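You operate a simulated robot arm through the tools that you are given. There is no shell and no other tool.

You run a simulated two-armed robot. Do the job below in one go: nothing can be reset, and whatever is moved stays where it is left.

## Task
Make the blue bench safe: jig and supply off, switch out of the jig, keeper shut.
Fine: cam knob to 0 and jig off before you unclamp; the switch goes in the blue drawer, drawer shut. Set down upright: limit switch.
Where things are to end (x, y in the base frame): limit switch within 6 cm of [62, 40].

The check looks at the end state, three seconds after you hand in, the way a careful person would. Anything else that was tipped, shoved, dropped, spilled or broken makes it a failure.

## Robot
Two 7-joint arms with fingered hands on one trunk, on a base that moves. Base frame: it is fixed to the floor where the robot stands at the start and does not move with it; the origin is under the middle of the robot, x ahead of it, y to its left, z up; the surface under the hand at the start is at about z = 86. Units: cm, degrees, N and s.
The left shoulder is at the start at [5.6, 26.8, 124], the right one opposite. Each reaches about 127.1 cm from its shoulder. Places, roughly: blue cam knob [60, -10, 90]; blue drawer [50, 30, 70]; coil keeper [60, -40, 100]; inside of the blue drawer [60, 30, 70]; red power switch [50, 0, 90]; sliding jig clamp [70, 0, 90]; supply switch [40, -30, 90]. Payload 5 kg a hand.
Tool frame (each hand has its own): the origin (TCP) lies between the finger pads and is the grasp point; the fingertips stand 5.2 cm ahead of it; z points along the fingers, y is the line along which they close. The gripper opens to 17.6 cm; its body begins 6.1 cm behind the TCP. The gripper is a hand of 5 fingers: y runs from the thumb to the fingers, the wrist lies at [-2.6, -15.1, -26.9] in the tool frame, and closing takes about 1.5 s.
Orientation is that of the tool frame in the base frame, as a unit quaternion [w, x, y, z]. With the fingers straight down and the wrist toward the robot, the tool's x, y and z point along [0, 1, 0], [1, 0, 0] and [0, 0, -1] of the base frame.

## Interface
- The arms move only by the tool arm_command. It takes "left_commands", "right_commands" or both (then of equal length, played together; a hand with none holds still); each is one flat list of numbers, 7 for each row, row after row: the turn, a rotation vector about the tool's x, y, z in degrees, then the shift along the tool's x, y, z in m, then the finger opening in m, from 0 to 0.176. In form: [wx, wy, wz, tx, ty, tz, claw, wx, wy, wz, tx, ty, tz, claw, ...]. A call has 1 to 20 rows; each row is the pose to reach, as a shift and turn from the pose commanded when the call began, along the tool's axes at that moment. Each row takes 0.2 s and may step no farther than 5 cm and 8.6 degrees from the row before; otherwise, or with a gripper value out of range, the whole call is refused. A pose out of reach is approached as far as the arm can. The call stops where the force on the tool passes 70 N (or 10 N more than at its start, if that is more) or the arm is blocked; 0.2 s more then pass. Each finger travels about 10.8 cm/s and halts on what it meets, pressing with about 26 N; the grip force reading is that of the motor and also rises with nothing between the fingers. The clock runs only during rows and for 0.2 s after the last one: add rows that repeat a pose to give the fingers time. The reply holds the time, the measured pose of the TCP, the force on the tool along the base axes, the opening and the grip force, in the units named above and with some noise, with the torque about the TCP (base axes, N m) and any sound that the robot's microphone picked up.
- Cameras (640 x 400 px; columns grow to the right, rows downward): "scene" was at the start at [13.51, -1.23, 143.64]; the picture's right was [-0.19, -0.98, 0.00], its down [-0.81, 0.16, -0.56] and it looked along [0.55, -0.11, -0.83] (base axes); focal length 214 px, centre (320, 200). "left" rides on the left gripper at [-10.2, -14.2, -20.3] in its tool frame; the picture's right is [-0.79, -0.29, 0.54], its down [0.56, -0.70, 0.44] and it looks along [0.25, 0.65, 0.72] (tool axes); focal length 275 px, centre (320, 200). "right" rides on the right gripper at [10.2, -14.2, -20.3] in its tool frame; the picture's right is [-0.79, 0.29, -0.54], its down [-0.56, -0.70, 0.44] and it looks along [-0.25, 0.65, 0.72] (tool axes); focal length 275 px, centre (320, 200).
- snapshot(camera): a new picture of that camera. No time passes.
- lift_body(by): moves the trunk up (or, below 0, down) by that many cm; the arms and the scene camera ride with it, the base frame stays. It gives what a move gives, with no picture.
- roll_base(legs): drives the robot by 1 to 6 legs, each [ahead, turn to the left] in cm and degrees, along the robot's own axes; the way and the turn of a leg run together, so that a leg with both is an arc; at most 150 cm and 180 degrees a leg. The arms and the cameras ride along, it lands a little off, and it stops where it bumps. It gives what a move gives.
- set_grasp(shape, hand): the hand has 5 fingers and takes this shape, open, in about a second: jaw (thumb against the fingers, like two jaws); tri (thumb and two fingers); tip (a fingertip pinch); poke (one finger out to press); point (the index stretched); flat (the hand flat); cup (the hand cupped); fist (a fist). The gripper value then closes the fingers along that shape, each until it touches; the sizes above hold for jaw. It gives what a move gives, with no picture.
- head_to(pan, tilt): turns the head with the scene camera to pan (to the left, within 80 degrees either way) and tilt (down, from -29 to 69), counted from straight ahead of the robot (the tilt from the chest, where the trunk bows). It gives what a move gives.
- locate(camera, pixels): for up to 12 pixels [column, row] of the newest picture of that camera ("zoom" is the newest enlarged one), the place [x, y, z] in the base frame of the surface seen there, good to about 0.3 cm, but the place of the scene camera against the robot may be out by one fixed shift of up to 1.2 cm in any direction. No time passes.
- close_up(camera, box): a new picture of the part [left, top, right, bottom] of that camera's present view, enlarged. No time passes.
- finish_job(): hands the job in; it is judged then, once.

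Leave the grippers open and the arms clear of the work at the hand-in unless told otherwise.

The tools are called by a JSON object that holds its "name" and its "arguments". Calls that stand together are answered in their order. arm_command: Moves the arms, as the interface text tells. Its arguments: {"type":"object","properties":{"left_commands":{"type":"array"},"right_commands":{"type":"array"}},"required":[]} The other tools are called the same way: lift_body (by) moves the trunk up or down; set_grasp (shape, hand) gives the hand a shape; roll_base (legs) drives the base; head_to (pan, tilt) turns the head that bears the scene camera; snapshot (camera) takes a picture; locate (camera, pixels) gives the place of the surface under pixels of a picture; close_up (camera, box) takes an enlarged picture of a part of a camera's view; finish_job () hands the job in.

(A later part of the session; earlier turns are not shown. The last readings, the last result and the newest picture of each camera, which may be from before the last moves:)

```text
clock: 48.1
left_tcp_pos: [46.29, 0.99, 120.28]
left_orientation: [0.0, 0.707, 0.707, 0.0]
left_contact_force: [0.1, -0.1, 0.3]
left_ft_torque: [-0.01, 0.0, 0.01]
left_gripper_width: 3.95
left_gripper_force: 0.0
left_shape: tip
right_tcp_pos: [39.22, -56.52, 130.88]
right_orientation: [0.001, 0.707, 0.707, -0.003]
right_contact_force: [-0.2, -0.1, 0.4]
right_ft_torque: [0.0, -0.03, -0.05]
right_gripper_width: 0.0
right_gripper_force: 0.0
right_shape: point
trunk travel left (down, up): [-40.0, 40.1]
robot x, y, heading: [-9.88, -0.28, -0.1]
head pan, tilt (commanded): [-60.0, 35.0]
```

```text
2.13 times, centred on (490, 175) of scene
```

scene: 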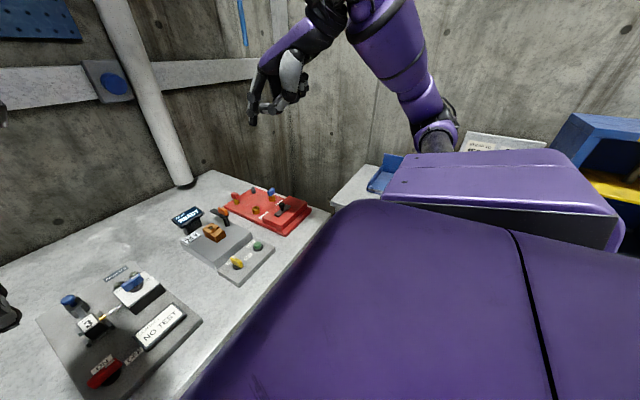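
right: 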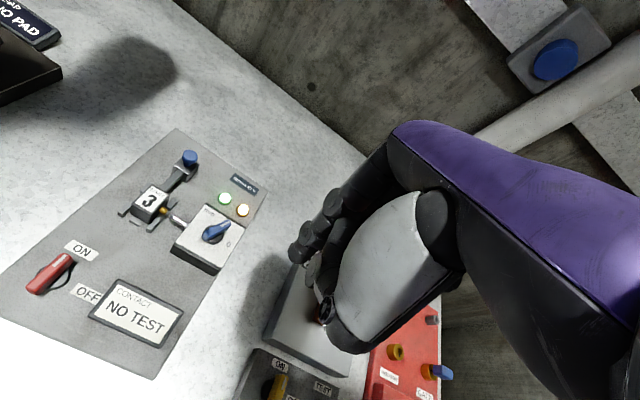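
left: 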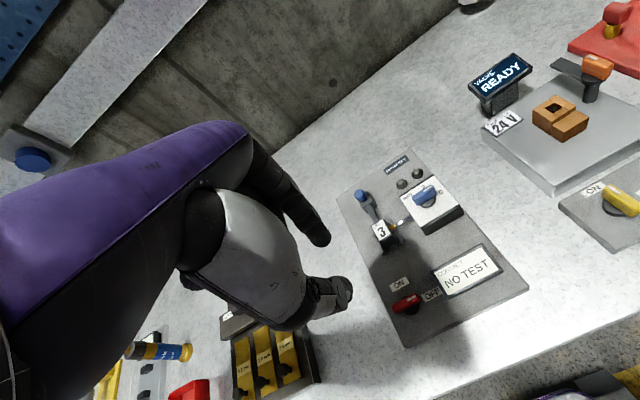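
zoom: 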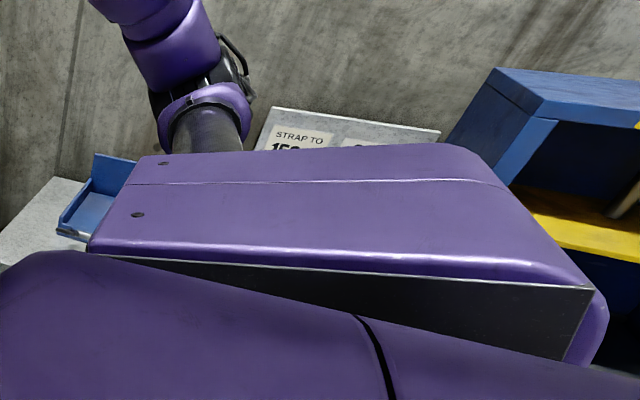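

A blue cabinet stands behind at about [-45, -122], near the right elbow's sweep, so I'll tuck the right arm in first. The right hand goes to about [35, -28, 130], then I'll look at the elbow again.

{"name": "arm_command", "arguments": {"right_commands": [0, 0, 0, 0.0407, -0.006, 0, 0.0, 0, 0, 0, 0.0814, -0.012, 0, 0.0, 0, 0, 0, 0.1221, -0.018, 0, 0.0, 0, 0, 0, 0.1629, -0.024, 0, 0.0, 0, 0, 0, 0.2036, -0.03, 0, 0.0, 0, 0, 0, 0.2443, -0.036, 0, 0.0, 0, 0, 0, 0.285, -0.042, 0, 0.0, 0, 0, 0, 0.285, -0.042, 0, 0.0]}}

{"name": "snapshot", "arguments": {"camera": "scene"}}

```text
clock: 49.9
left_tcp_pos: [46.25, 0.68, 120.26]
left_orientation: [0.0, 0.708, 0.707, 0.001]
left_contact_force: [-0.1, -2.4, 0.9]
left_ft_torque: [0.22, -0.02, 0.01]
left_gripper_width: 3.94
left_gripper_force: 0.0
left_shape: tip
right_tcp_pos: [34.85, -28.33, 130.58]
right_orientation: [0.002, 0.707, 0.707, -0.002]
right_contact_force: [-0.2, -2.0, 0.1]
right_ft_torque: [0.27, 0.0, 0.04]
right_gripper_width: 0.01
right_gripper_force: 0.1
right_shape: point
trunk travel left (down, up): [-40.0, 40.1]
robot x, y, heading: [-9.71, -0.14, 0.1]
head pan, tilt (commanded): [-60.0, 35.0]
```

```text
taken
```

scene: 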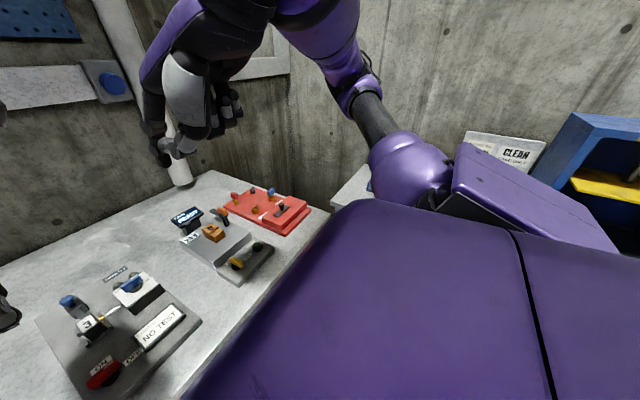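

{"name": "locate", "arguments": {"camera": "scene", "pixels": [[360, 90], [380, 120], [340, 55], [410, 160], [310, 20], [560, 200], [565, 130], [600, 150], [572, 180]]}}

```text
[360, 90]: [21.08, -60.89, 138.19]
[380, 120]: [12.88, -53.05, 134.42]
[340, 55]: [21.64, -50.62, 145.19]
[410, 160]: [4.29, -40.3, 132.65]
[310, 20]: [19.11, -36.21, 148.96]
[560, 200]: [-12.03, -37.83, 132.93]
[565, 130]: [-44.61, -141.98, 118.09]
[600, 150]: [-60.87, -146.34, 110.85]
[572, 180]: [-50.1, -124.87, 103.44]
```

The right elbow is now in at [21, -61, 138], which leaves room. I'll shift the base to the right: back 40, turn 42° right, forward 54, turn back 42°.

{"name": "roll_base", "arguments": {"legs": [[-40, 0], [0, -42], [54, 0], [0, 42]]}}

{"name": "head_to", "arguments": {"pan": 5, "tilt": 52}}

{"name": "snapshot", "arguments": {"camera": "scene"}}

{"name": "snapshot", "arguments": {"camera": "left"}}

```text
clock: 62.6
left_tcp_pos: [46.54, -37.84, 120.2]
left_orientation: [-0.001, 0.72, 0.694, 0.0]
left_contact_force: [-0.4, 1.1, 0.3]
left_ft_torque: [-0.09, 0.03, -0.05]
left_gripper_width: 3.96
left_gripper_force: 0.1
left_shape: tip
right_tcp_pos: [34.06, -66.45, 130.54]
right_orientation: [0.002, 0.719, 0.695, -0.002]
right_contact_force: [0.2, 1.3, -0.7]
right_ft_torque: [-0.08, -0.01, -0.03]
right_gripper_width: 0.02
right_gripper_force: 0.0
right_shape: point
trunk travel left (down, up): [-40.0, 40.1]
robot x, y, heading: [-9.38, -38.01, -2.1]
head pan, tilt (commanded): [-60.0, 35.0]
```

```text
clock: 63.9
left_tcp_pos: [45.09, -37.99, 120.94]
left_orientation: [0.005, 0.721, 0.693, 0.003]
left_contact_force: [0.9, -0.1, -1.1]
left_ft_torque: [0.04, 0.1, -0.01]
left_gripper_width: 3.96
left_gripper_force: 0.1
left_shape: tip
right_tcp_pos: [32.78, -66.57, 131.03]
right_orientation: [0.006, 0.719, 0.695, 0.002]
right_contact_force: [1.1, -0.9, -0.4]
right_ft_torque: [0.08, 0.16, 0.05]
right_gripper_width: 16.78
right_gripper_force: 0.1
right_shape: point
trunk travel left (down, up): [-40.0, 40.1]
robot x, y, heading: [-9.02, -38.07, -1.9]
head pan, tilt (commanded): [5.0, 52.0]
```

```text
taken
```

scene: 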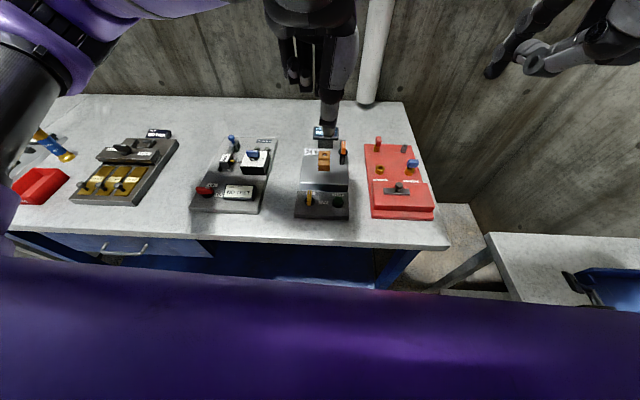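

```text
taken
```

left: 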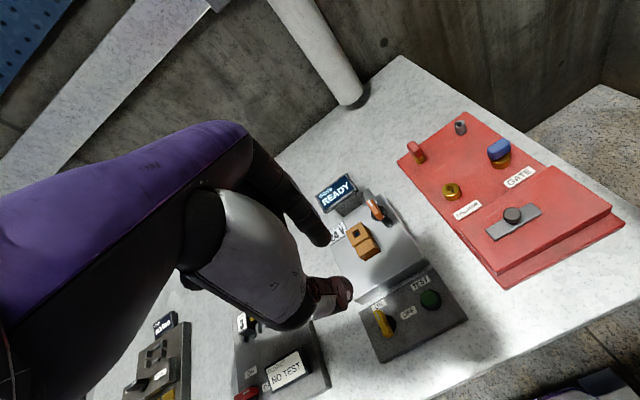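

The base now stands at [-9, -38], heading -2°. Next is the yellow supply switch, seen at (383,322) in the left view. I'll zoom and locate it.

{"name": "close_up", "arguments": {"camera": "left", "box": [350, 280, 450, 350]}}

{"name": "locate", "arguments": {"camera": "zoom", "pixels": [[165, 180], [220, 315], [190, 240], [180, 210], [205, 280], [270, 260], [215, 215], [245, 320], [255, 220], [300, 215], [410, 130], [150, 160]]}}

```text
5.71 times, centred on (400, 315) of left
```

zoom: 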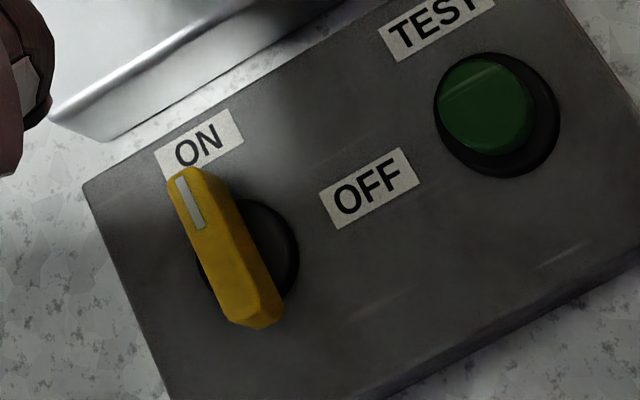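

```text
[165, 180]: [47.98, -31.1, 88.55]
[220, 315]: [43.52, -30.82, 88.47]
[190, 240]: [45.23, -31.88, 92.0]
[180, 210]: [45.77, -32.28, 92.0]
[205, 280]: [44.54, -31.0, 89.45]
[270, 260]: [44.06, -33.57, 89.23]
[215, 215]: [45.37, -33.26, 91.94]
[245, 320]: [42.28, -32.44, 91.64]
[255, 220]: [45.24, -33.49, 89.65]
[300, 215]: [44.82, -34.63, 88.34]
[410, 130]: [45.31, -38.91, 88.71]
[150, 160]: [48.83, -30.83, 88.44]
```

The yellow bar's centre is about [44.3, -32.4], top z 92. I'll bring the left hand above it at 90° with a 4 cm opening, at z 110.

{"name": "arm_command", "arguments": {"left_commands": [0.03, 0.06, -8.39, 0.005, -0.001, 0.0099, 0.04, 0.07, 0.12, -16.78, 0.0101, -0.0021, 0.0198, 0.04, 0.1, 0.17, -25.16, 0.0151, -0.0031, 0.0298, 0.04, 0.14, 0.23, -33.55, 0.0201, -0.0041, 0.0397, 0.04, 0.17, 0.29, -41.94, 0.0251, -0.0051, 0.0496, 0.04, 0.21, 0.35, -50.33, 0.0302, -0.0062, 0.0595, 0.04, 0.24, 0.41, -58.72, 0.0352, -0.0072, 0.0694, 0.04, 0.28, 0.47, -67.11, 0.0402, -0.0082, 0.0793, 0.04, 0.31, 0.52, -75.49, 0.0452, -0.0092, 0.0893, 0.04, 0.35, 0.58, -83.88, 0.0503, -0.0103, 0.0992, 0.04, 0.38, 0.64, -92.27, 0.0553, -0.0113, 0.1091, 0.04, 0.38, 0.64, -92.27, 0.0553, -0.0113, 0.1091, 0.04, 0.38, 0.64, -92.27, 0.0553, -0.0113, 0.1091, 0.04]}}

{"name": "snapshot", "arguments": {"camera": "left"}}

{"name": "snapshot", "arguments": {"camera": "scene"}}

```text
clock: 66.7
left_tcp_pos: [44.08, -32.2, 110.12]
left_orientation: [0.002, -0.001, 1.0, 0.002]
left_contact_force: [-1.3, 0.7, 0.2]
left_ft_torque: [-0.03, -0.05, -0.02]
left_gripper_width: 3.95
left_gripper_force: 0.0
left_shape: tip
right_tcp_pos: [32.53, -66.54, 131.0]
right_orientation: [0.007, 0.72, 0.694, 0.003]
right_contact_force: [-1.4, 0.6, -0.4]
right_ft_torque: [-0.01, -0.11, 0.0]
right_gripper_width: 16.82
right_gripper_force: 0.1
right_shape: point
trunk travel left (down, up): [-40.0, 40.1]
robot x, y, heading: [-9.44, -37.96, -2.5]
head pan, tilt (commanded): [5.0, 52.0]
```

```text
taken
```

left: 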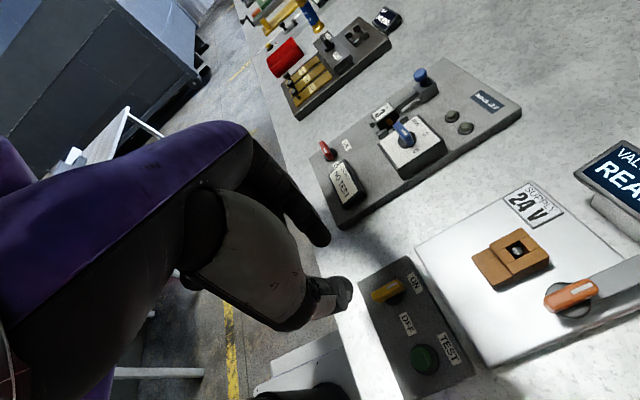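

```text
taken
```

scene: 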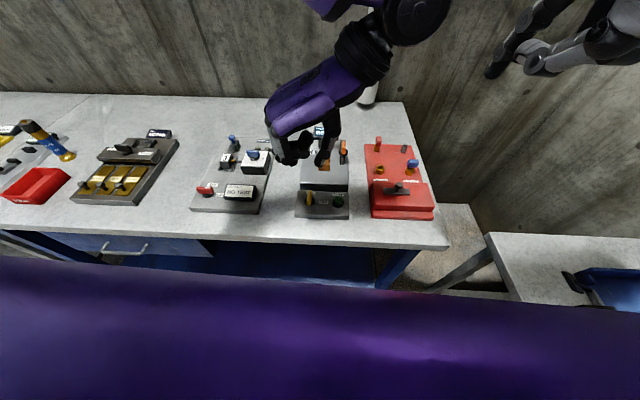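

{"name": "close_up", "arguments": {"camera": "left", "box": [350, 260, 440, 320]}}

{"name": "locate", "arguments": {"camera": "zoom", "pixels": [[165, 230], [360, 165], [260, 190], [300, 180], [210, 215], [250, 260], [380, 190], [330, 250], [270, 270], [300, 150], [200, 260], [355, 200]]}}

```text
6.67 times, centred on (395, 290) of left
```

zoom: 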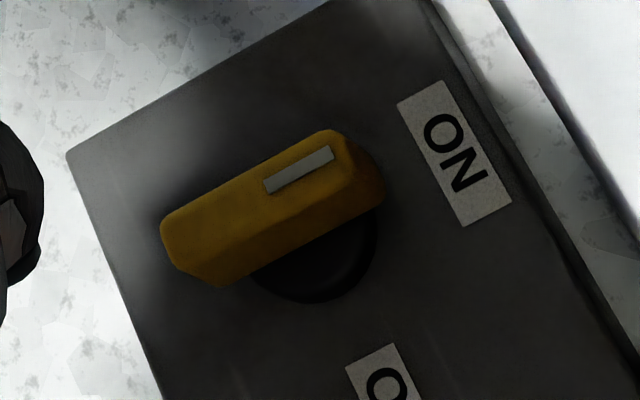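

```text
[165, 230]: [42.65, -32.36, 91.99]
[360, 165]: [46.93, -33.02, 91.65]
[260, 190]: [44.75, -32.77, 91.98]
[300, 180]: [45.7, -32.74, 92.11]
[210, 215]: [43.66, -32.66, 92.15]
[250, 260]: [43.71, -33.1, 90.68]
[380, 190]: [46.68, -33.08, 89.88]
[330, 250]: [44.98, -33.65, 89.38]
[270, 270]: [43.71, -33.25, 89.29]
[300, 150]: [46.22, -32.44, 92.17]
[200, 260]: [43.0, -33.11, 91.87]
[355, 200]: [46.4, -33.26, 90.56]
```

The bar's centre reads about [44.5, -32.6]. I'll correct by half a centimetre and lower to z≈94.9.

{"name": "arm_command", "arguments": {"left_commands": [0, 0, 0, -0.0045, -0.004, 0.035, 0.04, 0, 0, 0, -0.0045, -0.004, 0.07, 0.04, 0, 0, 0, -0.0045, -0.004, 0.105, 0.04, 0, 0, 0, -0.0045, -0.004, 0.133, 0.04, 0, 0, 0, -0.0045, -0.004, 0.152, 0.04, 0, 0, 0, -0.0045, -0.004, 0.152, 0.04]}}

{"name": "close_up", "arguments": {"camera": "scene", "box": [260, 130, 380, 230]}}

{"name": "close_up", "arguments": {"camera": "left", "box": [280, 200, 420, 340]}}

```text
clock: 68.1
left_tcp_pos: [44.44, -32.52, 94.98]
left_orientation: [0.0, -0.002, 1.0, 0.001]
left_contact_force: [-0.6, 0.9, 0.4]
left_ft_torque: [-0.03, -0.06, -0.02]
left_gripper_width: 3.96
left_gripper_force: 0.0
left_shape: tip
right_tcp_pos: [32.55, -66.44, 131.12]
right_orientation: [0.006, 0.72, 0.694, 0.003]
right_contact_force: [-0.7, 0.4, 0.7]
right_ft_torque: [-0.04, -0.04, -0.03]
right_gripper_width: 16.8
right_gripper_force: 0.1
right_shape: point
trunk travel left (down, up): [-40.0, 40.1]
robot x, y, heading: [-9.26, -37.93, -2.2]
head pan, tilt (commanded): [5.0, 52.0]
```

```text
4.00 times, centred on (320, 180) of scene
```

zoom: 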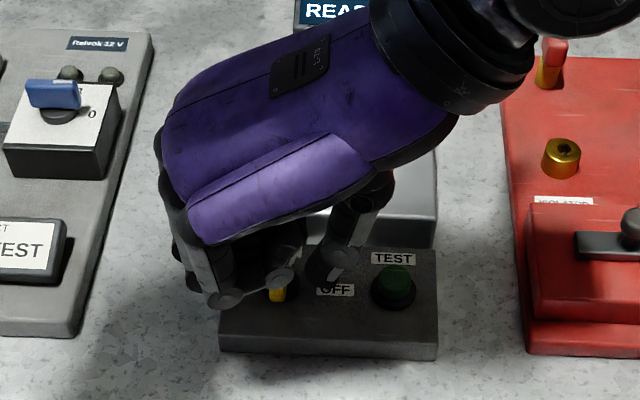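

```text
2.86 times, centred on (350, 270) of left
```

zoom: 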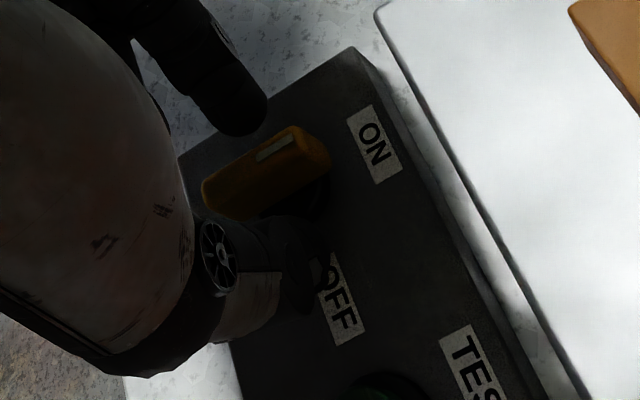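

Good: straddled with no contact and clear of TEST. I'll close on the bar, then turn 90° clockwise.

{"name": "arm_command", "arguments": {"left_commands": [0, 0, 0, 0, 0, 0, 0.02, 0, 0, 0, 0, 0, 0, 0.0, 0, 0, 0, 0, 0, 0, 0.0, 0, 0, 0, 0, 0, 0, 0.0, 0, 0, 7.5, 0, 0, 0, 0.0, 0, 0, 15, 0, 0, 0, 0.0, 0, 0, 22.5, 0, 0, 0, 0.0, 0, 0, 30, 0, 0, 0, 0.0, 0, 0, 37.5, 0, 0, 0, 0.0, 0, 0, 45, 0, 0, 0, 0.0, 0, 0, 52.5, 0, 0, 0, 0.0, 0, 0, 60, 0, 0, 0, 0.0, 0, 0, 67.5, 0, 0, 0, 0.0, 0, 0, 75, 0, 0, 0, 0.0, 0, 0, 82.5, 0, 0, 0, 0.0, 0, 0, 90, 0, 0, 0, 0.0, 0, 0, 90, 0, 0, 0, 0.0]}}

{"name": "close_up", "arguments": {"camera": "scene", "box": [260, 130, 380, 230]}}

{"name": "close_up", "arguments": {"camera": "left", "box": [280, 200, 420, 340]}}

```text
clock: 71.7
left_tcp_pos: [44.64, -32.57, 94.95]
left_orientation: [-0.001, 0.707, 0.708, 0.003]
left_contact_force: [-7.0, 5.6, 6.1]
left_ft_torque: [0.23, 0.27, 0.16]
left_gripper_width: 0.77
left_gripper_force: 26.3
left_shape: tip
right_tcp_pos: [32.57, -66.58, 131.22]
right_orientation: [0.006, 0.72, 0.694, 0.002]
right_contact_force: [-0.7, 0.3, -0.1]
right_ft_torque: [0.05, -0.03, -0.02]
right_gripper_width: 16.8
right_gripper_force: 0.0
right_shape: point
trunk travel left (down, up): [-40.0, 40.1]
robot x, y, heading: [-9.51, -38.16, -2.1]
head pan, tilt (commanded): [5.0, 52.0]
```

```text
4.00 times, centred on (320, 180) of scene
```

zoom: 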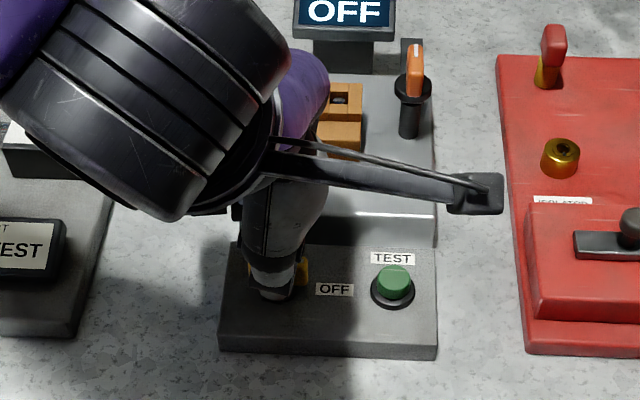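

```text
2.86 times, centred on (350, 270) of left
```

zoom: 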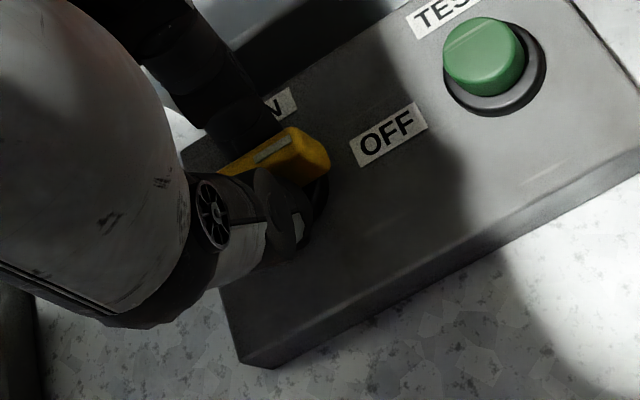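

The valve display now reads OFF and the yellow bar points to OFF. I'll open, lift straight up, and move the left hand aside to the left.

{"name": "arm_command", "arguments": {"left_commands": [0, 0, 0, 0, 0, 0, 0.02, 0, 0, 0, 0, 0, 0, 0.04, 0, 0, 0, 0, 0, 0, 0.04, 0, 0, 0, 0, 0, -0.03, 0.04, 0, 0, 0, 0, 0, -0.065, 0.04, 0, 0, 0, 0, 0, -0.1, 0.04, 0, 0, 0, 0, 0, -0.14, 0.04, 0, 0, 0, 0, 0, -0.18, 0.04, 0, 0, 0, 0, 0, -0.22, 0.04, 0, 0, 0, 0.04, -0.01, -0.24, 0.04, 0, 0, 0, 0.08, -0.02, -0.25, 0.04, 0, 0, 0, 0.12, -0.03, -0.26, 0.04, 0, 0, 0, 0.16, -0.04, -0.26, 0.04, 0, 0, 0, 0.2, -0.05, -0.26, 0.04, 0, 0, 0, 0.24, -0.06, -0.26, 0.04, 0, 0, 0, 0.28, -0.07, -0.26, 0.04, 0, 0, 0, 0.28, -0.07, -0.26, 0.04]}}

{"name": "set_grasp", "arguments": {"hand": "right", "shape": "tip"}}

{"name": "close_up", "arguments": {"camera": "scene", "box": [270, 110, 390, 230]}}

{"name": "snapshot", "arguments": {"camera": "scene"}}

{"name": "snapshot", "arguments": {"camera": "right"}}

```text
clock: 75.3
left_tcp_pos: [38.47, -4.65, 121.74]
left_orientation: [-0.003, 0.706, 0.708, 0.001]
left_contact_force: [1.5, -2.3, -0.5]
left_ft_torque: [0.2, 0.13, 0.0]
left_gripper_width: 3.94
left_gripper_force: 0.2
left_shape: tip
left hand out of reach, approached as far as the arm can: row 16, 17
right_tcp_pos: [32.68, -66.81, 130.98]
right_orientation: [0.005, 0.72, 0.694, 0.003]
right_contact_force: [1.9, -2.2, -0.9]
right_ft_torque: [0.19, 0.17, 0.07]
right_gripper_width: 16.8
right_gripper_force: 0.0
right_shape: point
trunk travel left (down, up): [-40.0, 40.1]
robot x, y, heading: [-9.44, -37.66, -1.9]
head pan, tilt (commanded): [5.0, 52.0]
```

```text
clock: 76.2
left_tcp_pos: [38.39, -4.5, 121.74]
left_orientation: [-0.002, 0.706, 0.708, 0.001]
left_contact_force: [0.6, 0.1, -0.3]
left_ft_torque: [0.04, 0.02, 0.03]
left_gripper_width: 3.92
left_gripper_force: 0.1
left_shape: tip
right_tcp_pos: [32.65, -66.63, 131.08]
right_orientation: [0.007, 0.719, 0.695, 0.003]
right_contact_force: [-0.7, -0.1, 0.3]
right_ft_torque: [0.04, 0.02, 0.03]
right_gripper_width: 17.61
right_gripper_force: 0.0
right_shape: tip
trunk travel left (down, up): [-40.0, 40.1]
robot x, y, heading: [-9.67, -37.98, -2.0]
head pan, tilt (commanded): [5.0, 52.0]
```

```text
3.33 times, centred on (330, 170) of scene
```

zoom: 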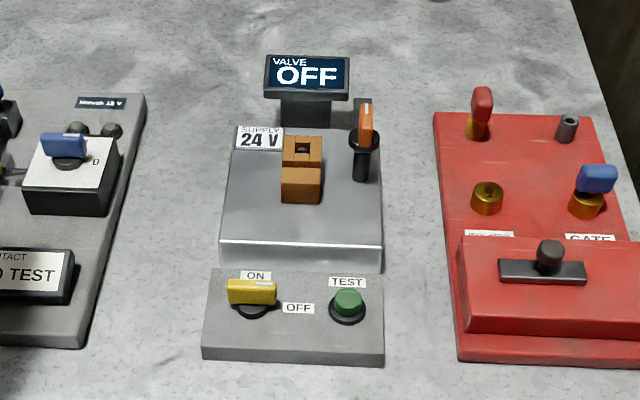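

```text
taken
```

scene: 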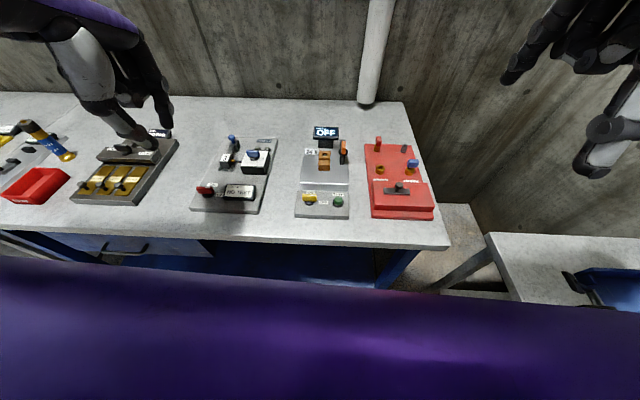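

```text
taken
```

right: 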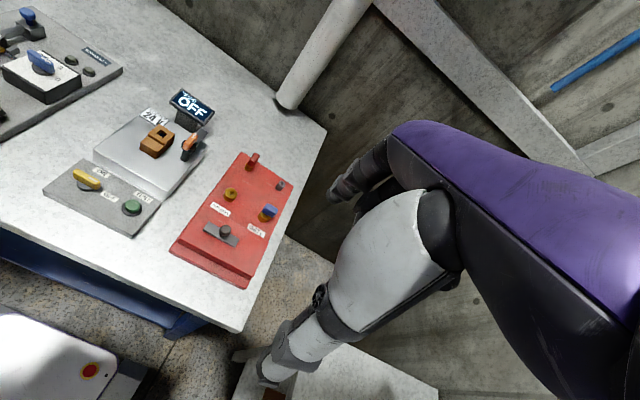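

Supply is off. Now the keeper: I'll zoom on it with the right camera at about (192,143) and with the scene camera.

{"name": "close_up", "arguments": {"camera": "right", "box": [130, 95, 230, 175]}}

{"name": "locate", "arguments": {"camera": "zoom", "pixels": [[430, 165], [400, 225], [410, 195], [420, 245], [330, 310], [350, 335], [420, 150], [470, 135], [200, 215], [240, 250], [180, 250], [270, 190]]}}

{"name": "close_up", "arguments": {"camera": "scene", "box": [300, 120, 370, 190]}}

```text
5.00 times, centred on (180, 135) of right
```

zoom: 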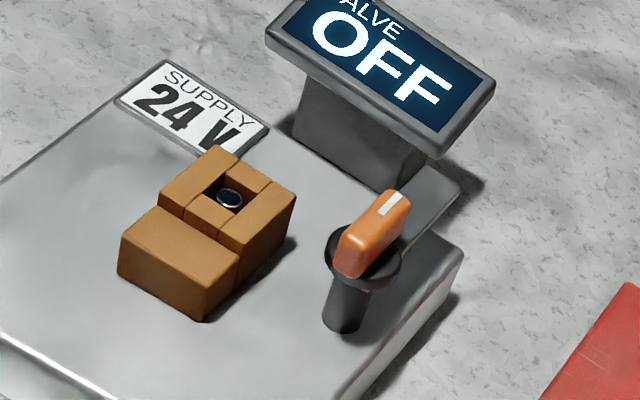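

```text
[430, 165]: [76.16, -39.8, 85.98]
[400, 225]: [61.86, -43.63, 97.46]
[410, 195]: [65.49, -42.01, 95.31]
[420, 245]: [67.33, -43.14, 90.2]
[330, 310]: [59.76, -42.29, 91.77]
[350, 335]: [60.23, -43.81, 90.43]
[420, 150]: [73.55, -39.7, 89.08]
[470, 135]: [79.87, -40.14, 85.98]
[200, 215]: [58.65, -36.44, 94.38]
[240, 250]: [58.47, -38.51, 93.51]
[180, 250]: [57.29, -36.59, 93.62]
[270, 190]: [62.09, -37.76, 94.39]
```

```text
5.71 times, centred on (335, 155) of scene
```

zoom: 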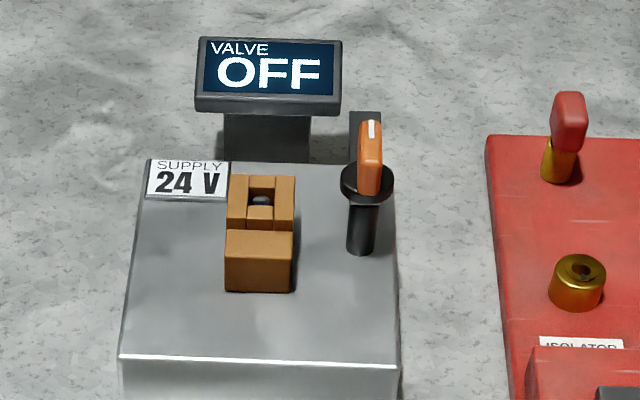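

{"name": "close_up", "arguments": {"camera": "right", "box": [170, 115, 220, 165]}}

{"name": "locate", "arguments": {"camera": "zoom", "pixels": [[310, 125], [290, 185], [270, 215], [240, 250], [300, 150], [340, 120], [330, 220], [220, 265], [280, 270], [380, 140], [400, 100], [250, 340]]}}

```text
8.00 times, centred on (195, 140) of right
```

zoom: 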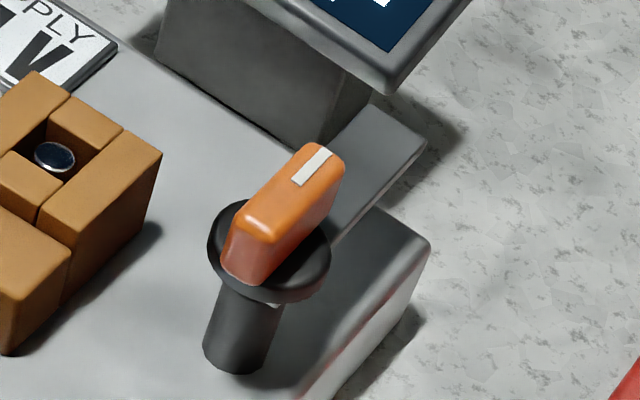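

```text
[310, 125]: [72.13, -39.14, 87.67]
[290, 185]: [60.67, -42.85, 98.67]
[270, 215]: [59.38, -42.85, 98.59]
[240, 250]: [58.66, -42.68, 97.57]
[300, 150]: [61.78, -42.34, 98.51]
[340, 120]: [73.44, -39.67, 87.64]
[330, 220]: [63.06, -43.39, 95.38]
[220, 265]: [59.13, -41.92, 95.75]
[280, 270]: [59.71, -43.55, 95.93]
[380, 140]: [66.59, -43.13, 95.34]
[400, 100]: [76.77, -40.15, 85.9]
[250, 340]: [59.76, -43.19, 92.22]
```

The keeper's orange bar runs along x, centred at about [60.4, -42.8], with its top at z 98.6 on a disc at z 96. Its arm points away at z≈95.3, just above the coil top at z≈94.4. To shut it the arm must swing a quarter turn counter-clockwise over the coil, which suits the right hand. I'll check the red panel's heights and bring the right hand above the keeper, turned -90°.

{"name": "locate", "arguments": {"camera": "right", "pixels": [[252, 158], [250, 165], [281, 186], [230, 194], [270, 210], [190, 103], [205, 112], [224, 232]]}}

{"name": "arm_command", "arguments": {"right_commands": [0.08, -0.03, 8.01, 0.0226, 0.0243, 0.0139, 0.04, 0.16, -0.07, 16.01, 0.0452, 0.0486, 0.0279, 0.04, 0.24, -0.1, 24.02, 0.0677, 0.0728, 0.0418, 0.04, 0.32, -0.14, 32.02, 0.0903, 0.0971, 0.0557, 0.04, 0.4, -0.17, 40.03, 0.1129, 0.1214, 0.0697, 0.04, 0.49, -0.21, 48.03, 0.1355, 0.1457, 0.0836, 0.04, 0.57, -0.24, 56.04, 0.1581, 0.17, 0.0976, 0.04, 0.65, -0.28, 64.04, 0.1807, 0.1943, 0.1115, 0.04, 0.73, -0.31, 72.05, 0.2032, 0.2185, 0.1254, 0.04, 0.81, -0.35, 80.05, 0.2258, 0.2428, 0.1394, 0.04, 0.89, -0.38, 88.06, 0.2484, 0.2671, 0.1533, 0.04, 0.89, -0.38, 88.06, 0.2484, 0.2671, 0.1533, 0.04, 0.89, -0.38, 88.06, 0.2484, 0.2671, 0.1533, 0.04]}}

{"name": "snapshot", "arguments": {"camera": "right"}}

{"name": "snapshot", "arguments": {"camera": "scene"}}

```text
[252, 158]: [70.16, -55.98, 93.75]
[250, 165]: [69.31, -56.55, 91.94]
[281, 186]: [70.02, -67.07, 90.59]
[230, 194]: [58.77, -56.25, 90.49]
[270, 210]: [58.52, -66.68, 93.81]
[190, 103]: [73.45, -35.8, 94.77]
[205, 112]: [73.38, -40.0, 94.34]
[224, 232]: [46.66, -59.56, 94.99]
```

```text
clock: 79.0
left_tcp_pos: [38.42, -4.42, 121.76]
left_orientation: [-0.003, 0.706, 0.709, 0.0]
left_contact_force: [1.1, 1.5, -0.9]
left_ft_torque: [-0.13, 0.04, -0.06]
left_gripper_width: 3.94
left_gripper_force: 0.0
left_shape: tip
right_tcp_pos: [60.44, -42.55, 115.91]
right_orientation: [0.0, 1.0, -0.001, -0.001]
right_contact_force: [0.0, 0.4, 0.0]
right_ft_torque: [-0.16, 0.05, -0.04]
right_gripper_width: 4.09
right_gripper_force: 0.1
right_shape: tip
trunk travel left (down, up): [-40.0, 40.1]
robot x, y, heading: [-9.34, -37.87, -2.0]
head pan, tilt (commanded): [5.0, 52.0]
```

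```text
taken
```

right: 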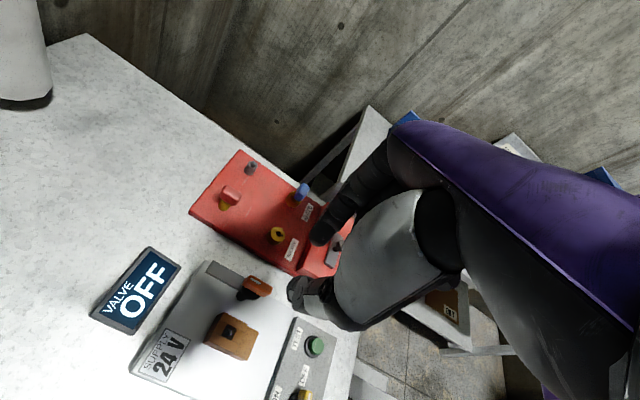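

```text
taken
```

scene: 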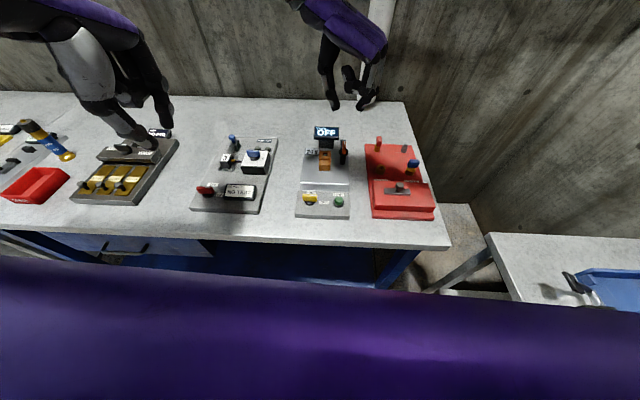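

The right hand is at [60.4, -42.6, 115.9], facing correctly. I'll zoom on the orange bar at about (258,287) from this camera to fix its centre.

{"name": "close_up", "arguments": {"camera": "right", "box": [200, 255, 290, 325]}}

{"name": "locate", "arguments": {"camera": "zoom", "pixels": [[315, 145], [430, 200], [370, 170], [345, 160], [400, 185], [300, 190], [280, 140], [100, 60], [160, 110], [420, 225], [300, 225], [370, 205]]}}

```text
5.71 times, centred on (245, 290) of right
```

zoom: 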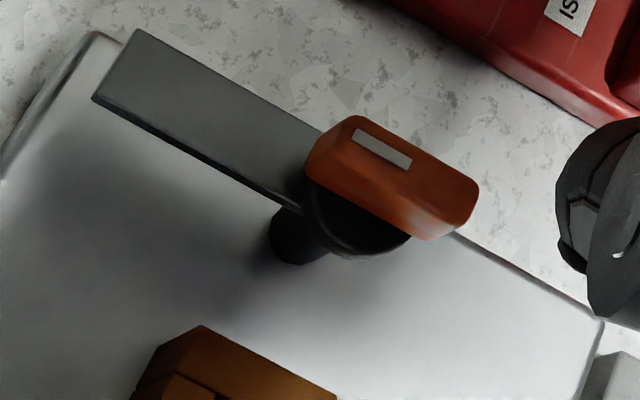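

```text
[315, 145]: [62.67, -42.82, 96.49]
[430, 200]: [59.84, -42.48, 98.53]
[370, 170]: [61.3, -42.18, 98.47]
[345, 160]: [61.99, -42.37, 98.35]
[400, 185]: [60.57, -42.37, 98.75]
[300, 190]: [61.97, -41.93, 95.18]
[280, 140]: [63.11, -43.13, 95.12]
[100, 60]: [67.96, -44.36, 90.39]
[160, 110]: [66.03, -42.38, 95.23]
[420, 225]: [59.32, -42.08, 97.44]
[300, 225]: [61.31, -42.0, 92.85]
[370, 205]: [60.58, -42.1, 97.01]
```

The bar's centre is about [60.7, -42.8]. I'll lower the right hand onto it with the TCP at z≈101.6, so the tips sit at 96.5 beside the bar and above the disc.

{"name": "arm_command", "arguments": {"right_commands": [0, 0, 0, 0.0025, 0.002, 0.035, 0.04, 0, 0, 0, 0.0025, 0.002, 0.07, 0.04, 0, 0, 0, 0.0025, 0.002, 0.105, 0.04, 0, 0, 0, 0.0025, 0.002, 0.13, 0.04, 0, 0, 0, 0.0025, 0.002, 0.143, 0.04, 0, 0, 0, 0.0025, 0.002, 0.143, 0.04]}}

{"name": "close_up", "arguments": {"camera": "scene", "box": [290, 90, 400, 190]}}

{"name": "close_up", "arguments": {"camera": "right", "box": [200, 200, 360, 340]}}

```text
clock: 80.4
left_tcp_pos: [38.34, -4.62, 121.77]
left_orientation: [-0.002, 0.706, 0.708, 0.002]
left_contact_force: [-1.5, 0.6, 0.3]
left_ft_torque: [0.0, -0.05, 0.01]
left_gripper_width: 3.94
left_gripper_force: 0.2
left_shape: tip
right_tcp_pos: [60.56, -42.81, 101.73]
right_orientation: [0.0, 1.0, 0.0, -0.001]
right_contact_force: [-0.3, -0.1, -0.7]
right_ft_torque: [0.03, -0.01, 0.0]
right_gripper_width: 4.08
right_gripper_force: 0.1
right_shape: tip
trunk travel left (down, up): [-40.0, 40.1]
robot x, y, heading: [-9.8, -38.16, -2.1]
head pan, tilt (commanded): [5.0, 52.0]
```

```text
4.00 times, centred on (345, 140) of scene
```

zoom: 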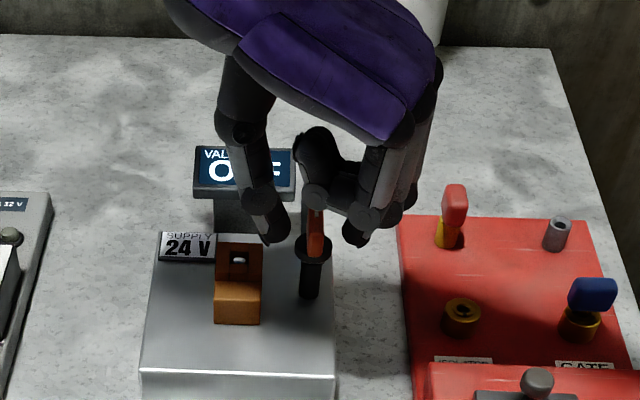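

```text
2.86 times, centred on (280, 270) of right
```

zoom: 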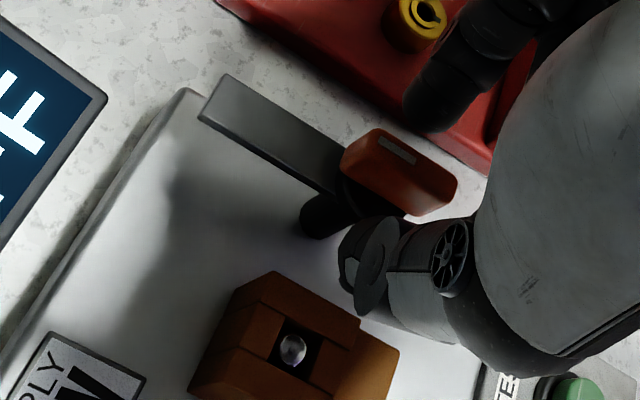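

Well straddled, no contact. I'll close on the orange bar and turn the first 45° counter-clockwise, then check.

{"name": "arm_command", "arguments": {"right_commands": [0, 0, 0, 0, 0, 0, 0.02, 0, 0, 0, 0, 0, 0, 0.0, 0, 0, 0, 0, 0, 0, 0.0, 0, 0, 0, 0, 0, 0, 0.0, 0, 0, -7.5, 0, 0, 0, 0.0, 0, 0, -15, 0, 0, 0, 0.0, 0, 0, -22.5, 0, 0, 0, 0.0, 0, 0, -30, 0, 0, 0, 0.0, 0, 0, -37.5, 0, 0, 0, 0.0, 0, 0, -45, 0, 0, 0, 0.0, 0, 0, -45, 0, 0, 0, 0.0]}}

{"name": "close_up", "arguments": {"camera": "scene", "box": [290, 90, 400, 190]}}

{"name": "close_up", "arguments": {"camera": "right", "box": [200, 200, 360, 340]}}

```text
clock: 82.8
left_tcp_pos: [38.51, -4.54, 121.82]
left_orientation: [-0.002, 0.706, 0.708, 0.0]
left_contact_force: [-0.2, -0.5, -0.4]
left_ft_torque: [-0.02, -0.04, -0.01]
left_gripper_width: 3.91
left_gripper_force: 0.0
left_shape: tip
right_tcp_pos: [60.56, -42.84, 101.67]
right_orientation: [0.001, 0.924, 0.383, -0.001]
right_contact_force: [4.0, -8.0, -6.0]
right_ft_torque: [-0.4, -0.21, -0.05]
right_gripper_width: 0.73
right_gripper_force: 26.3
right_shape: tip
trunk travel left (down, up): [-40.0, 40.1]
robot x, y, heading: [-9.24, -38.32, -2.1]
head pan, tilt (commanded): [5.0, 52.0]
```

```text
4.00 times, centred on (345, 140) of scene
```

zoom: 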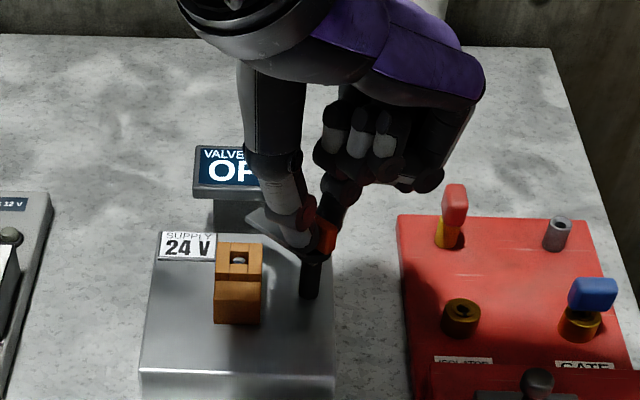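

```text
2.86 times, centred on (280, 270) of right
```

zoom: 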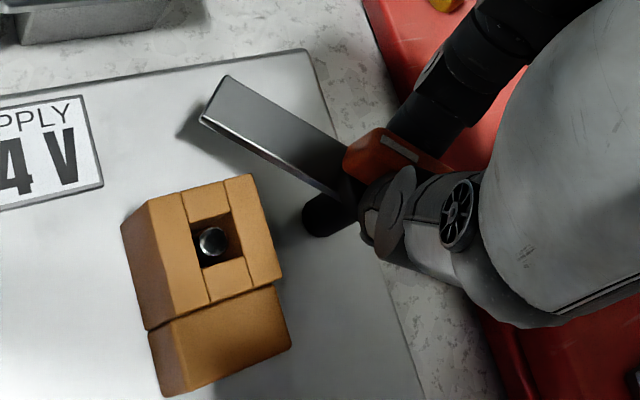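

The arm swings with the handle and clears everything. I'll turn the remaining 45°.

{"name": "arm_command", "arguments": {"right_commands": [0, 0, -7.5, 0, 0, 0, 0.0, 0, 0, -15, 0, 0, 0, 0.0, 0, 0, -22.5, 0, 0, 0, 0.0, 0, 0, -30, 0, 0, 0, 0.0, 0, 0, -37.5, 0, 0, 0, 0.0, 0, 0, -45, 0, 0, 0, 0.0, 0, 0, -45, 0, 0, 0, 0.0]}}

{"name": "close_up", "arguments": {"camera": "scene", "box": [290, 90, 400, 190]}}

{"name": "close_up", "arguments": {"camera": "right", "box": [200, 200, 360, 340]}}

```text
clock: 84.4
left_tcp_pos: [38.45, -4.53, 121.76]
left_orientation: [-0.001, 0.705, 0.709, 0.001]
left_contact_force: [0.4, -1.1, -0.6]
left_ft_torque: [0.0, -0.02, 0.04]
left_gripper_width: 3.89
left_gripper_force: 0.0
left_shape: tip
right_tcp_pos: [60.64, -42.89, 101.73]
right_orientation: [-0.001, 0.707, 0.707, -0.001]
right_contact_force: [9.5, -7.6, -0.3]
right_ft_torque: [-0.29, -0.52, -0.16]
right_gripper_width: 0.71
right_gripper_force: 25.6
right_shape: tip
trunk travel left (down, up): [-40.0, 40.1]
robot x, y, heading: [-9.37, -38.25, -2.0]
head pan, tilt (commanded): [5.0, 52.0]
```

```text
4.00 times, centred on (345, 140) of scene
```

zoom: 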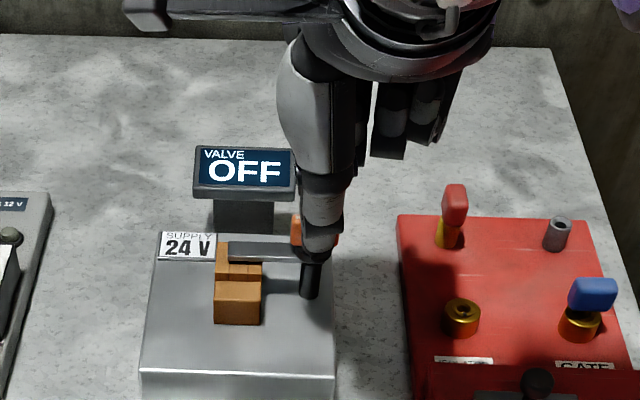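

```text
2.86 times, centred on (280, 270) of right
```

zoom: 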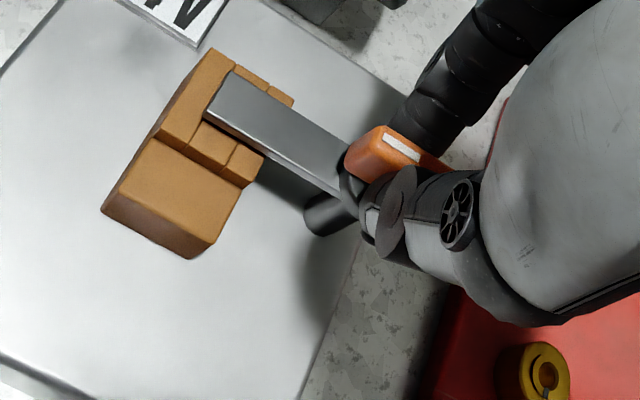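

The keeper arm now lies squarely over the coil. I'll release, lift straight up 25 cm, and draw the right hand back to the right.

{"name": "arm_command", "arguments": {"right_commands": [0, 0, 0, 0, 0, 0, 0.02, 0, 0, 0, 0, 0, 0, 0.04, 0, 0, 0, 0, 0, 0, 0.04, 0, 0, 0, 0, 0, -0.03, 0.04, 0, 0, 0, 0, 0, -0.065, 0.04, 0, 0, 0, 0, 0, -0.1, 0.04, 0, 0, 0, 0, 0, -0.14, 0.04, 0, 0, 0, 0, 0, -0.18, 0.04, 0, 0, 0, 0, 0, -0.22, 0.04, 0, 0, 0, 0, 0, -0.26, 0.04, 0, 0, 0, -0.03, -0.03, -0.27, 0.04, 0, 0, 0, -0.06, -0.06, -0.28, 0.04, 0, 0, 0, -0.09, -0.09, -0.29, 0.04, 0, 0, 0, -0.12, -0.12, -0.3, 0.04, 0, 0, 0, -0.15, -0.15, -0.3, 0.04, 0, 0, 0, -0.18, -0.18, -0.3, 0.04, 0, 0, 0, -0.21, -0.21, -0.3, 0.04, 0, 0, 0, -0.21, -0.21, -0.3, 0.04]}}

{"name": "close_up", "arguments": {"camera": "scene", "box": [290, 100, 400, 220]}}

{"name": "head_to", "arguments": {"pan": 35, "tilt": 52}}

{"name": "snapshot", "arguments": {"camera": "scene"}}

{"name": "snapshot", "arguments": {"camera": "left"}}

```text
clock: 88.2
left_tcp_pos: [38.5, -4.3, 121.71]
left_orientation: [-0.002, 0.706, 0.708, 0.0]
left_contact_force: [0.1, 0.8, -1.0]
left_ft_torque: [-0.18, 0.06, -0.04]
left_gripper_width: 3.94
left_gripper_force: 0.1
left_shape: tip
right_tcp_pos: [39.29, -63.78, 131.65]
right_orientation: [0.0, 0.708, 0.706, -0.002]
right_contact_force: [1.2, 0.4, -0.4]
right_ft_torque: [-0.13, 0.07, 0.01]
right_gripper_width: 3.94
right_gripper_force: 0.0
right_shape: tip
trunk travel left (down, up): [-40.0, 40.1]
robot x, y, heading: [-9.12, -38.44, -2.0]
head pan, tilt (commanded): [5.0, 52.0]
```

```text
3.33 times, centred on (345, 160) of scene
```

zoom: 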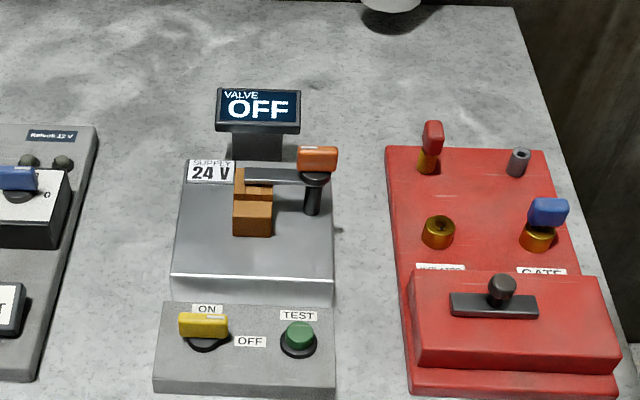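

```text
clock: 89.2
left_tcp_pos: [38.4, -4.48, 121.83]
left_orientation: [-0.002, 0.706, 0.709, 0.001]
left_contact_force: [0.3, 0.3, -0.6]
left_ft_torque: [0.01, 0.0, -0.03]
left_gripper_width: 3.95
left_gripper_force: 0.1
left_shape: tip
right_tcp_pos: [39.36, -64.03, 131.66]
right_orientation: [-0.001, 0.707, 0.707, -0.001]
right_contact_force: [-0.4, 0.1, -0.4]
right_ft_torque: [-0.05, 0.0, 0.06]
right_gripper_width: 3.93
right_gripper_force: 0.1
right_shape: tip
trunk travel left (down, up): [-40.0, 40.1]
robot x, y, heading: [-8.95, -37.89, -2.2]
head pan, tilt (commanded): [35.0, 52.0]
```

```text
taken
```

scene: 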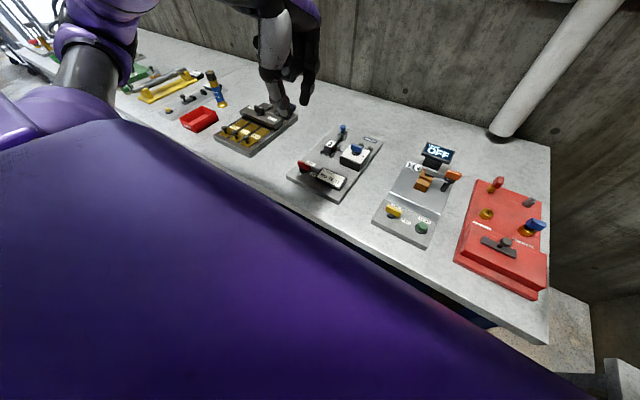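

```text
taken
```

left: 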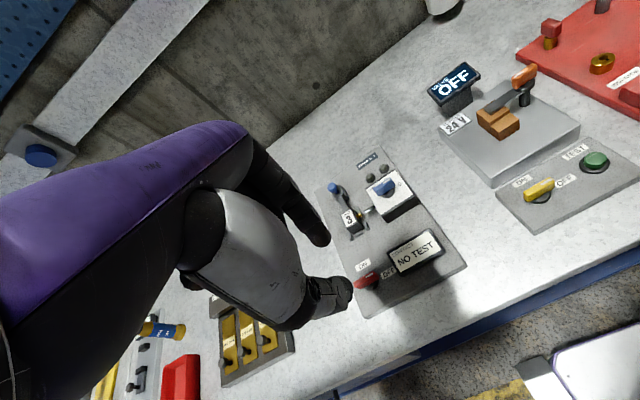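

The keeper is shut, the supply is off and the jig is off. Before opening the drawer I'll check the robot's own base corner, seen at lower right of the left view, to know how far it reaches.

{"name": "locate", "arguments": {"camera": "left", "pixels": [[590, 355], [555, 362], [525, 365], [560, 385], [620, 340], [540, 390], [630, 390], [500, 390]]}}

{"name": "close_up", "arguments": {"camera": "left", "box": [480, 300, 640, 400]}}

{"name": "close_up", "arguments": {"camera": "left", "box": [315, 165, 425, 245]}}

{"name": "locate", "arguments": {"camera": "zoom", "pixels": [[90, 130], [115, 160], [170, 200], [190, 260], [215, 285], [235, 215], [250, 265], [165, 290], [190, 300], [275, 225], [120, 180], [205, 225]]}}

```text
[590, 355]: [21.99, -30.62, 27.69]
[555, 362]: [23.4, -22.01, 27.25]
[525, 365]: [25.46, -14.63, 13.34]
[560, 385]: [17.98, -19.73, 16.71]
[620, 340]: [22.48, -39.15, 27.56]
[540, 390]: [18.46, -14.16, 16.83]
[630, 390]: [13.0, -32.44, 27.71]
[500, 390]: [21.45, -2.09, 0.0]
```

```text
4.00 times, centred on (560, 350) of left
```

zoom: 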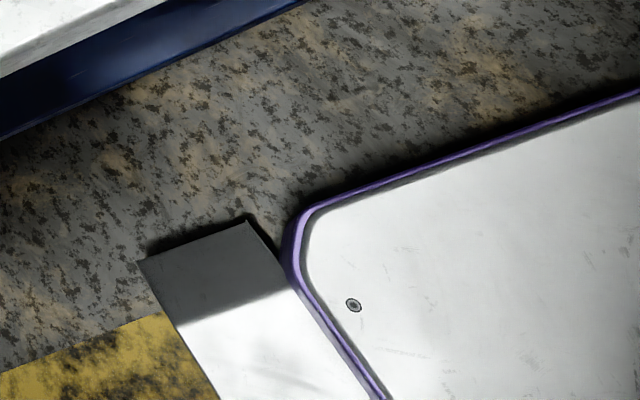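

```text
5.00 times, centred on (370, 205) of left
```

zoom: 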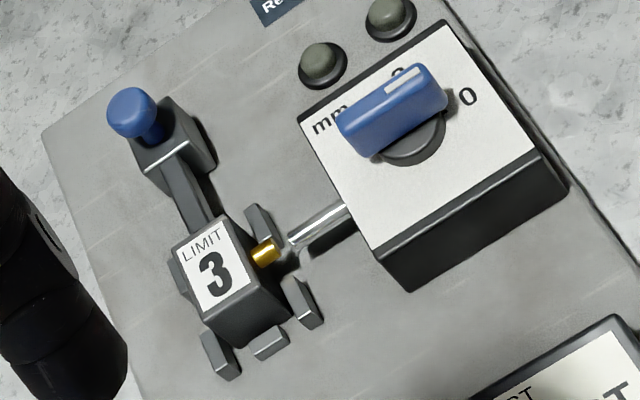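

```text
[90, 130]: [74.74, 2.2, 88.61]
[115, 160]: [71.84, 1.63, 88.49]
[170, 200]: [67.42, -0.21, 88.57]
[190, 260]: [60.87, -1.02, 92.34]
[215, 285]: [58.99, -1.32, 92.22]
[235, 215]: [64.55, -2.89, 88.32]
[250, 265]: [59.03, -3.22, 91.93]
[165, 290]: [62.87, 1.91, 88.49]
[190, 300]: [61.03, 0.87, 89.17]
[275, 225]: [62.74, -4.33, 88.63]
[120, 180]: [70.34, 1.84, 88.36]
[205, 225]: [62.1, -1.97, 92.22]
```

The robot's base top is at z≈28, well below the drawer, so it won't be hit. Cam is at 0 and the jig is off, so I can unclamp now. I'll measure the clamp's blue knob and the limit switch body more closely.

{"name": "close_up", "arguments": {"camera": "left", "box": [325, 175, 375, 210]}}

{"name": "locate", "arguments": {"camera": "zoom", "pixels": [[60, 90], [90, 70], [120, 110], [75, 130], [140, 150], [170, 180], [200, 150], [150, 250], [230, 200], [190, 320], [90, 105], [260, 360]]}}

{"name": "close_up", "arguments": {"camera": "left", "box": [335, 200, 385, 245]}}

{"name": "locate", "arguments": {"camera": "zoom", "pixels": [[150, 130], [250, 60], [320, 230], [220, 290], [235, 180], [300, 150], [240, 350], [340, 300], [200, 320], [130, 200], [420, 270], [335, 130]]}}

```text
11.43 times, centred on (350, 192) of left
```

zoom: 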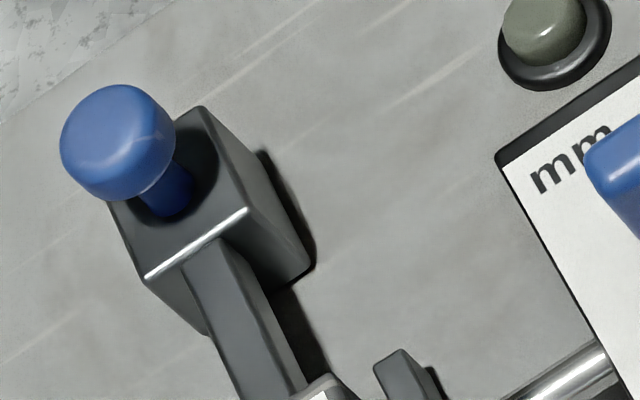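

```text
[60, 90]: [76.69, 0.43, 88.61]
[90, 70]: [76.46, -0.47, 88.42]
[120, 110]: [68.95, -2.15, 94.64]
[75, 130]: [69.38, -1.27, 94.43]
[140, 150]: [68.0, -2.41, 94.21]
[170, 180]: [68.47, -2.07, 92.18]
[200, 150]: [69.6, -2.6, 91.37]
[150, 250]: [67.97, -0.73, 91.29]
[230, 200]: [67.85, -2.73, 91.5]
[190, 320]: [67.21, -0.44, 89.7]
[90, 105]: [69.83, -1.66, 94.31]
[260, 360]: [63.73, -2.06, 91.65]
```

```text
8.89 times, centred on (360, 222) of left
```

zoom: 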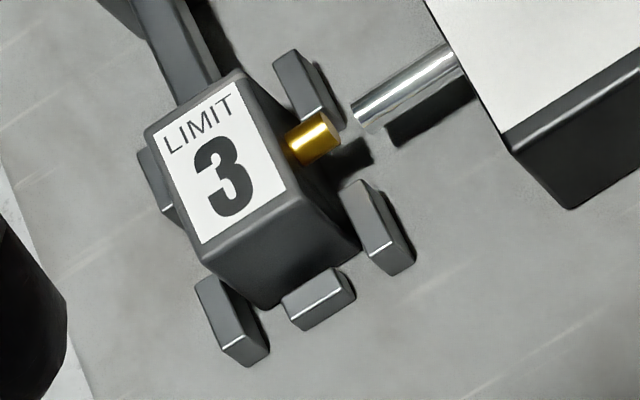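

```text
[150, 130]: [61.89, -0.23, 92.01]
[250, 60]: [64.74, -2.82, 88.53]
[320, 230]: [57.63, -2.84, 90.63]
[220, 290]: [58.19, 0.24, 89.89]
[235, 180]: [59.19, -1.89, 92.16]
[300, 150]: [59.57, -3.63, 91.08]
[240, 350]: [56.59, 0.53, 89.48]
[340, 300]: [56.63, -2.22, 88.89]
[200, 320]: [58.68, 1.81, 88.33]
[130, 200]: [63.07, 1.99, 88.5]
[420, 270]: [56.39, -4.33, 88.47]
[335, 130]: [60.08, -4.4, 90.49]
```

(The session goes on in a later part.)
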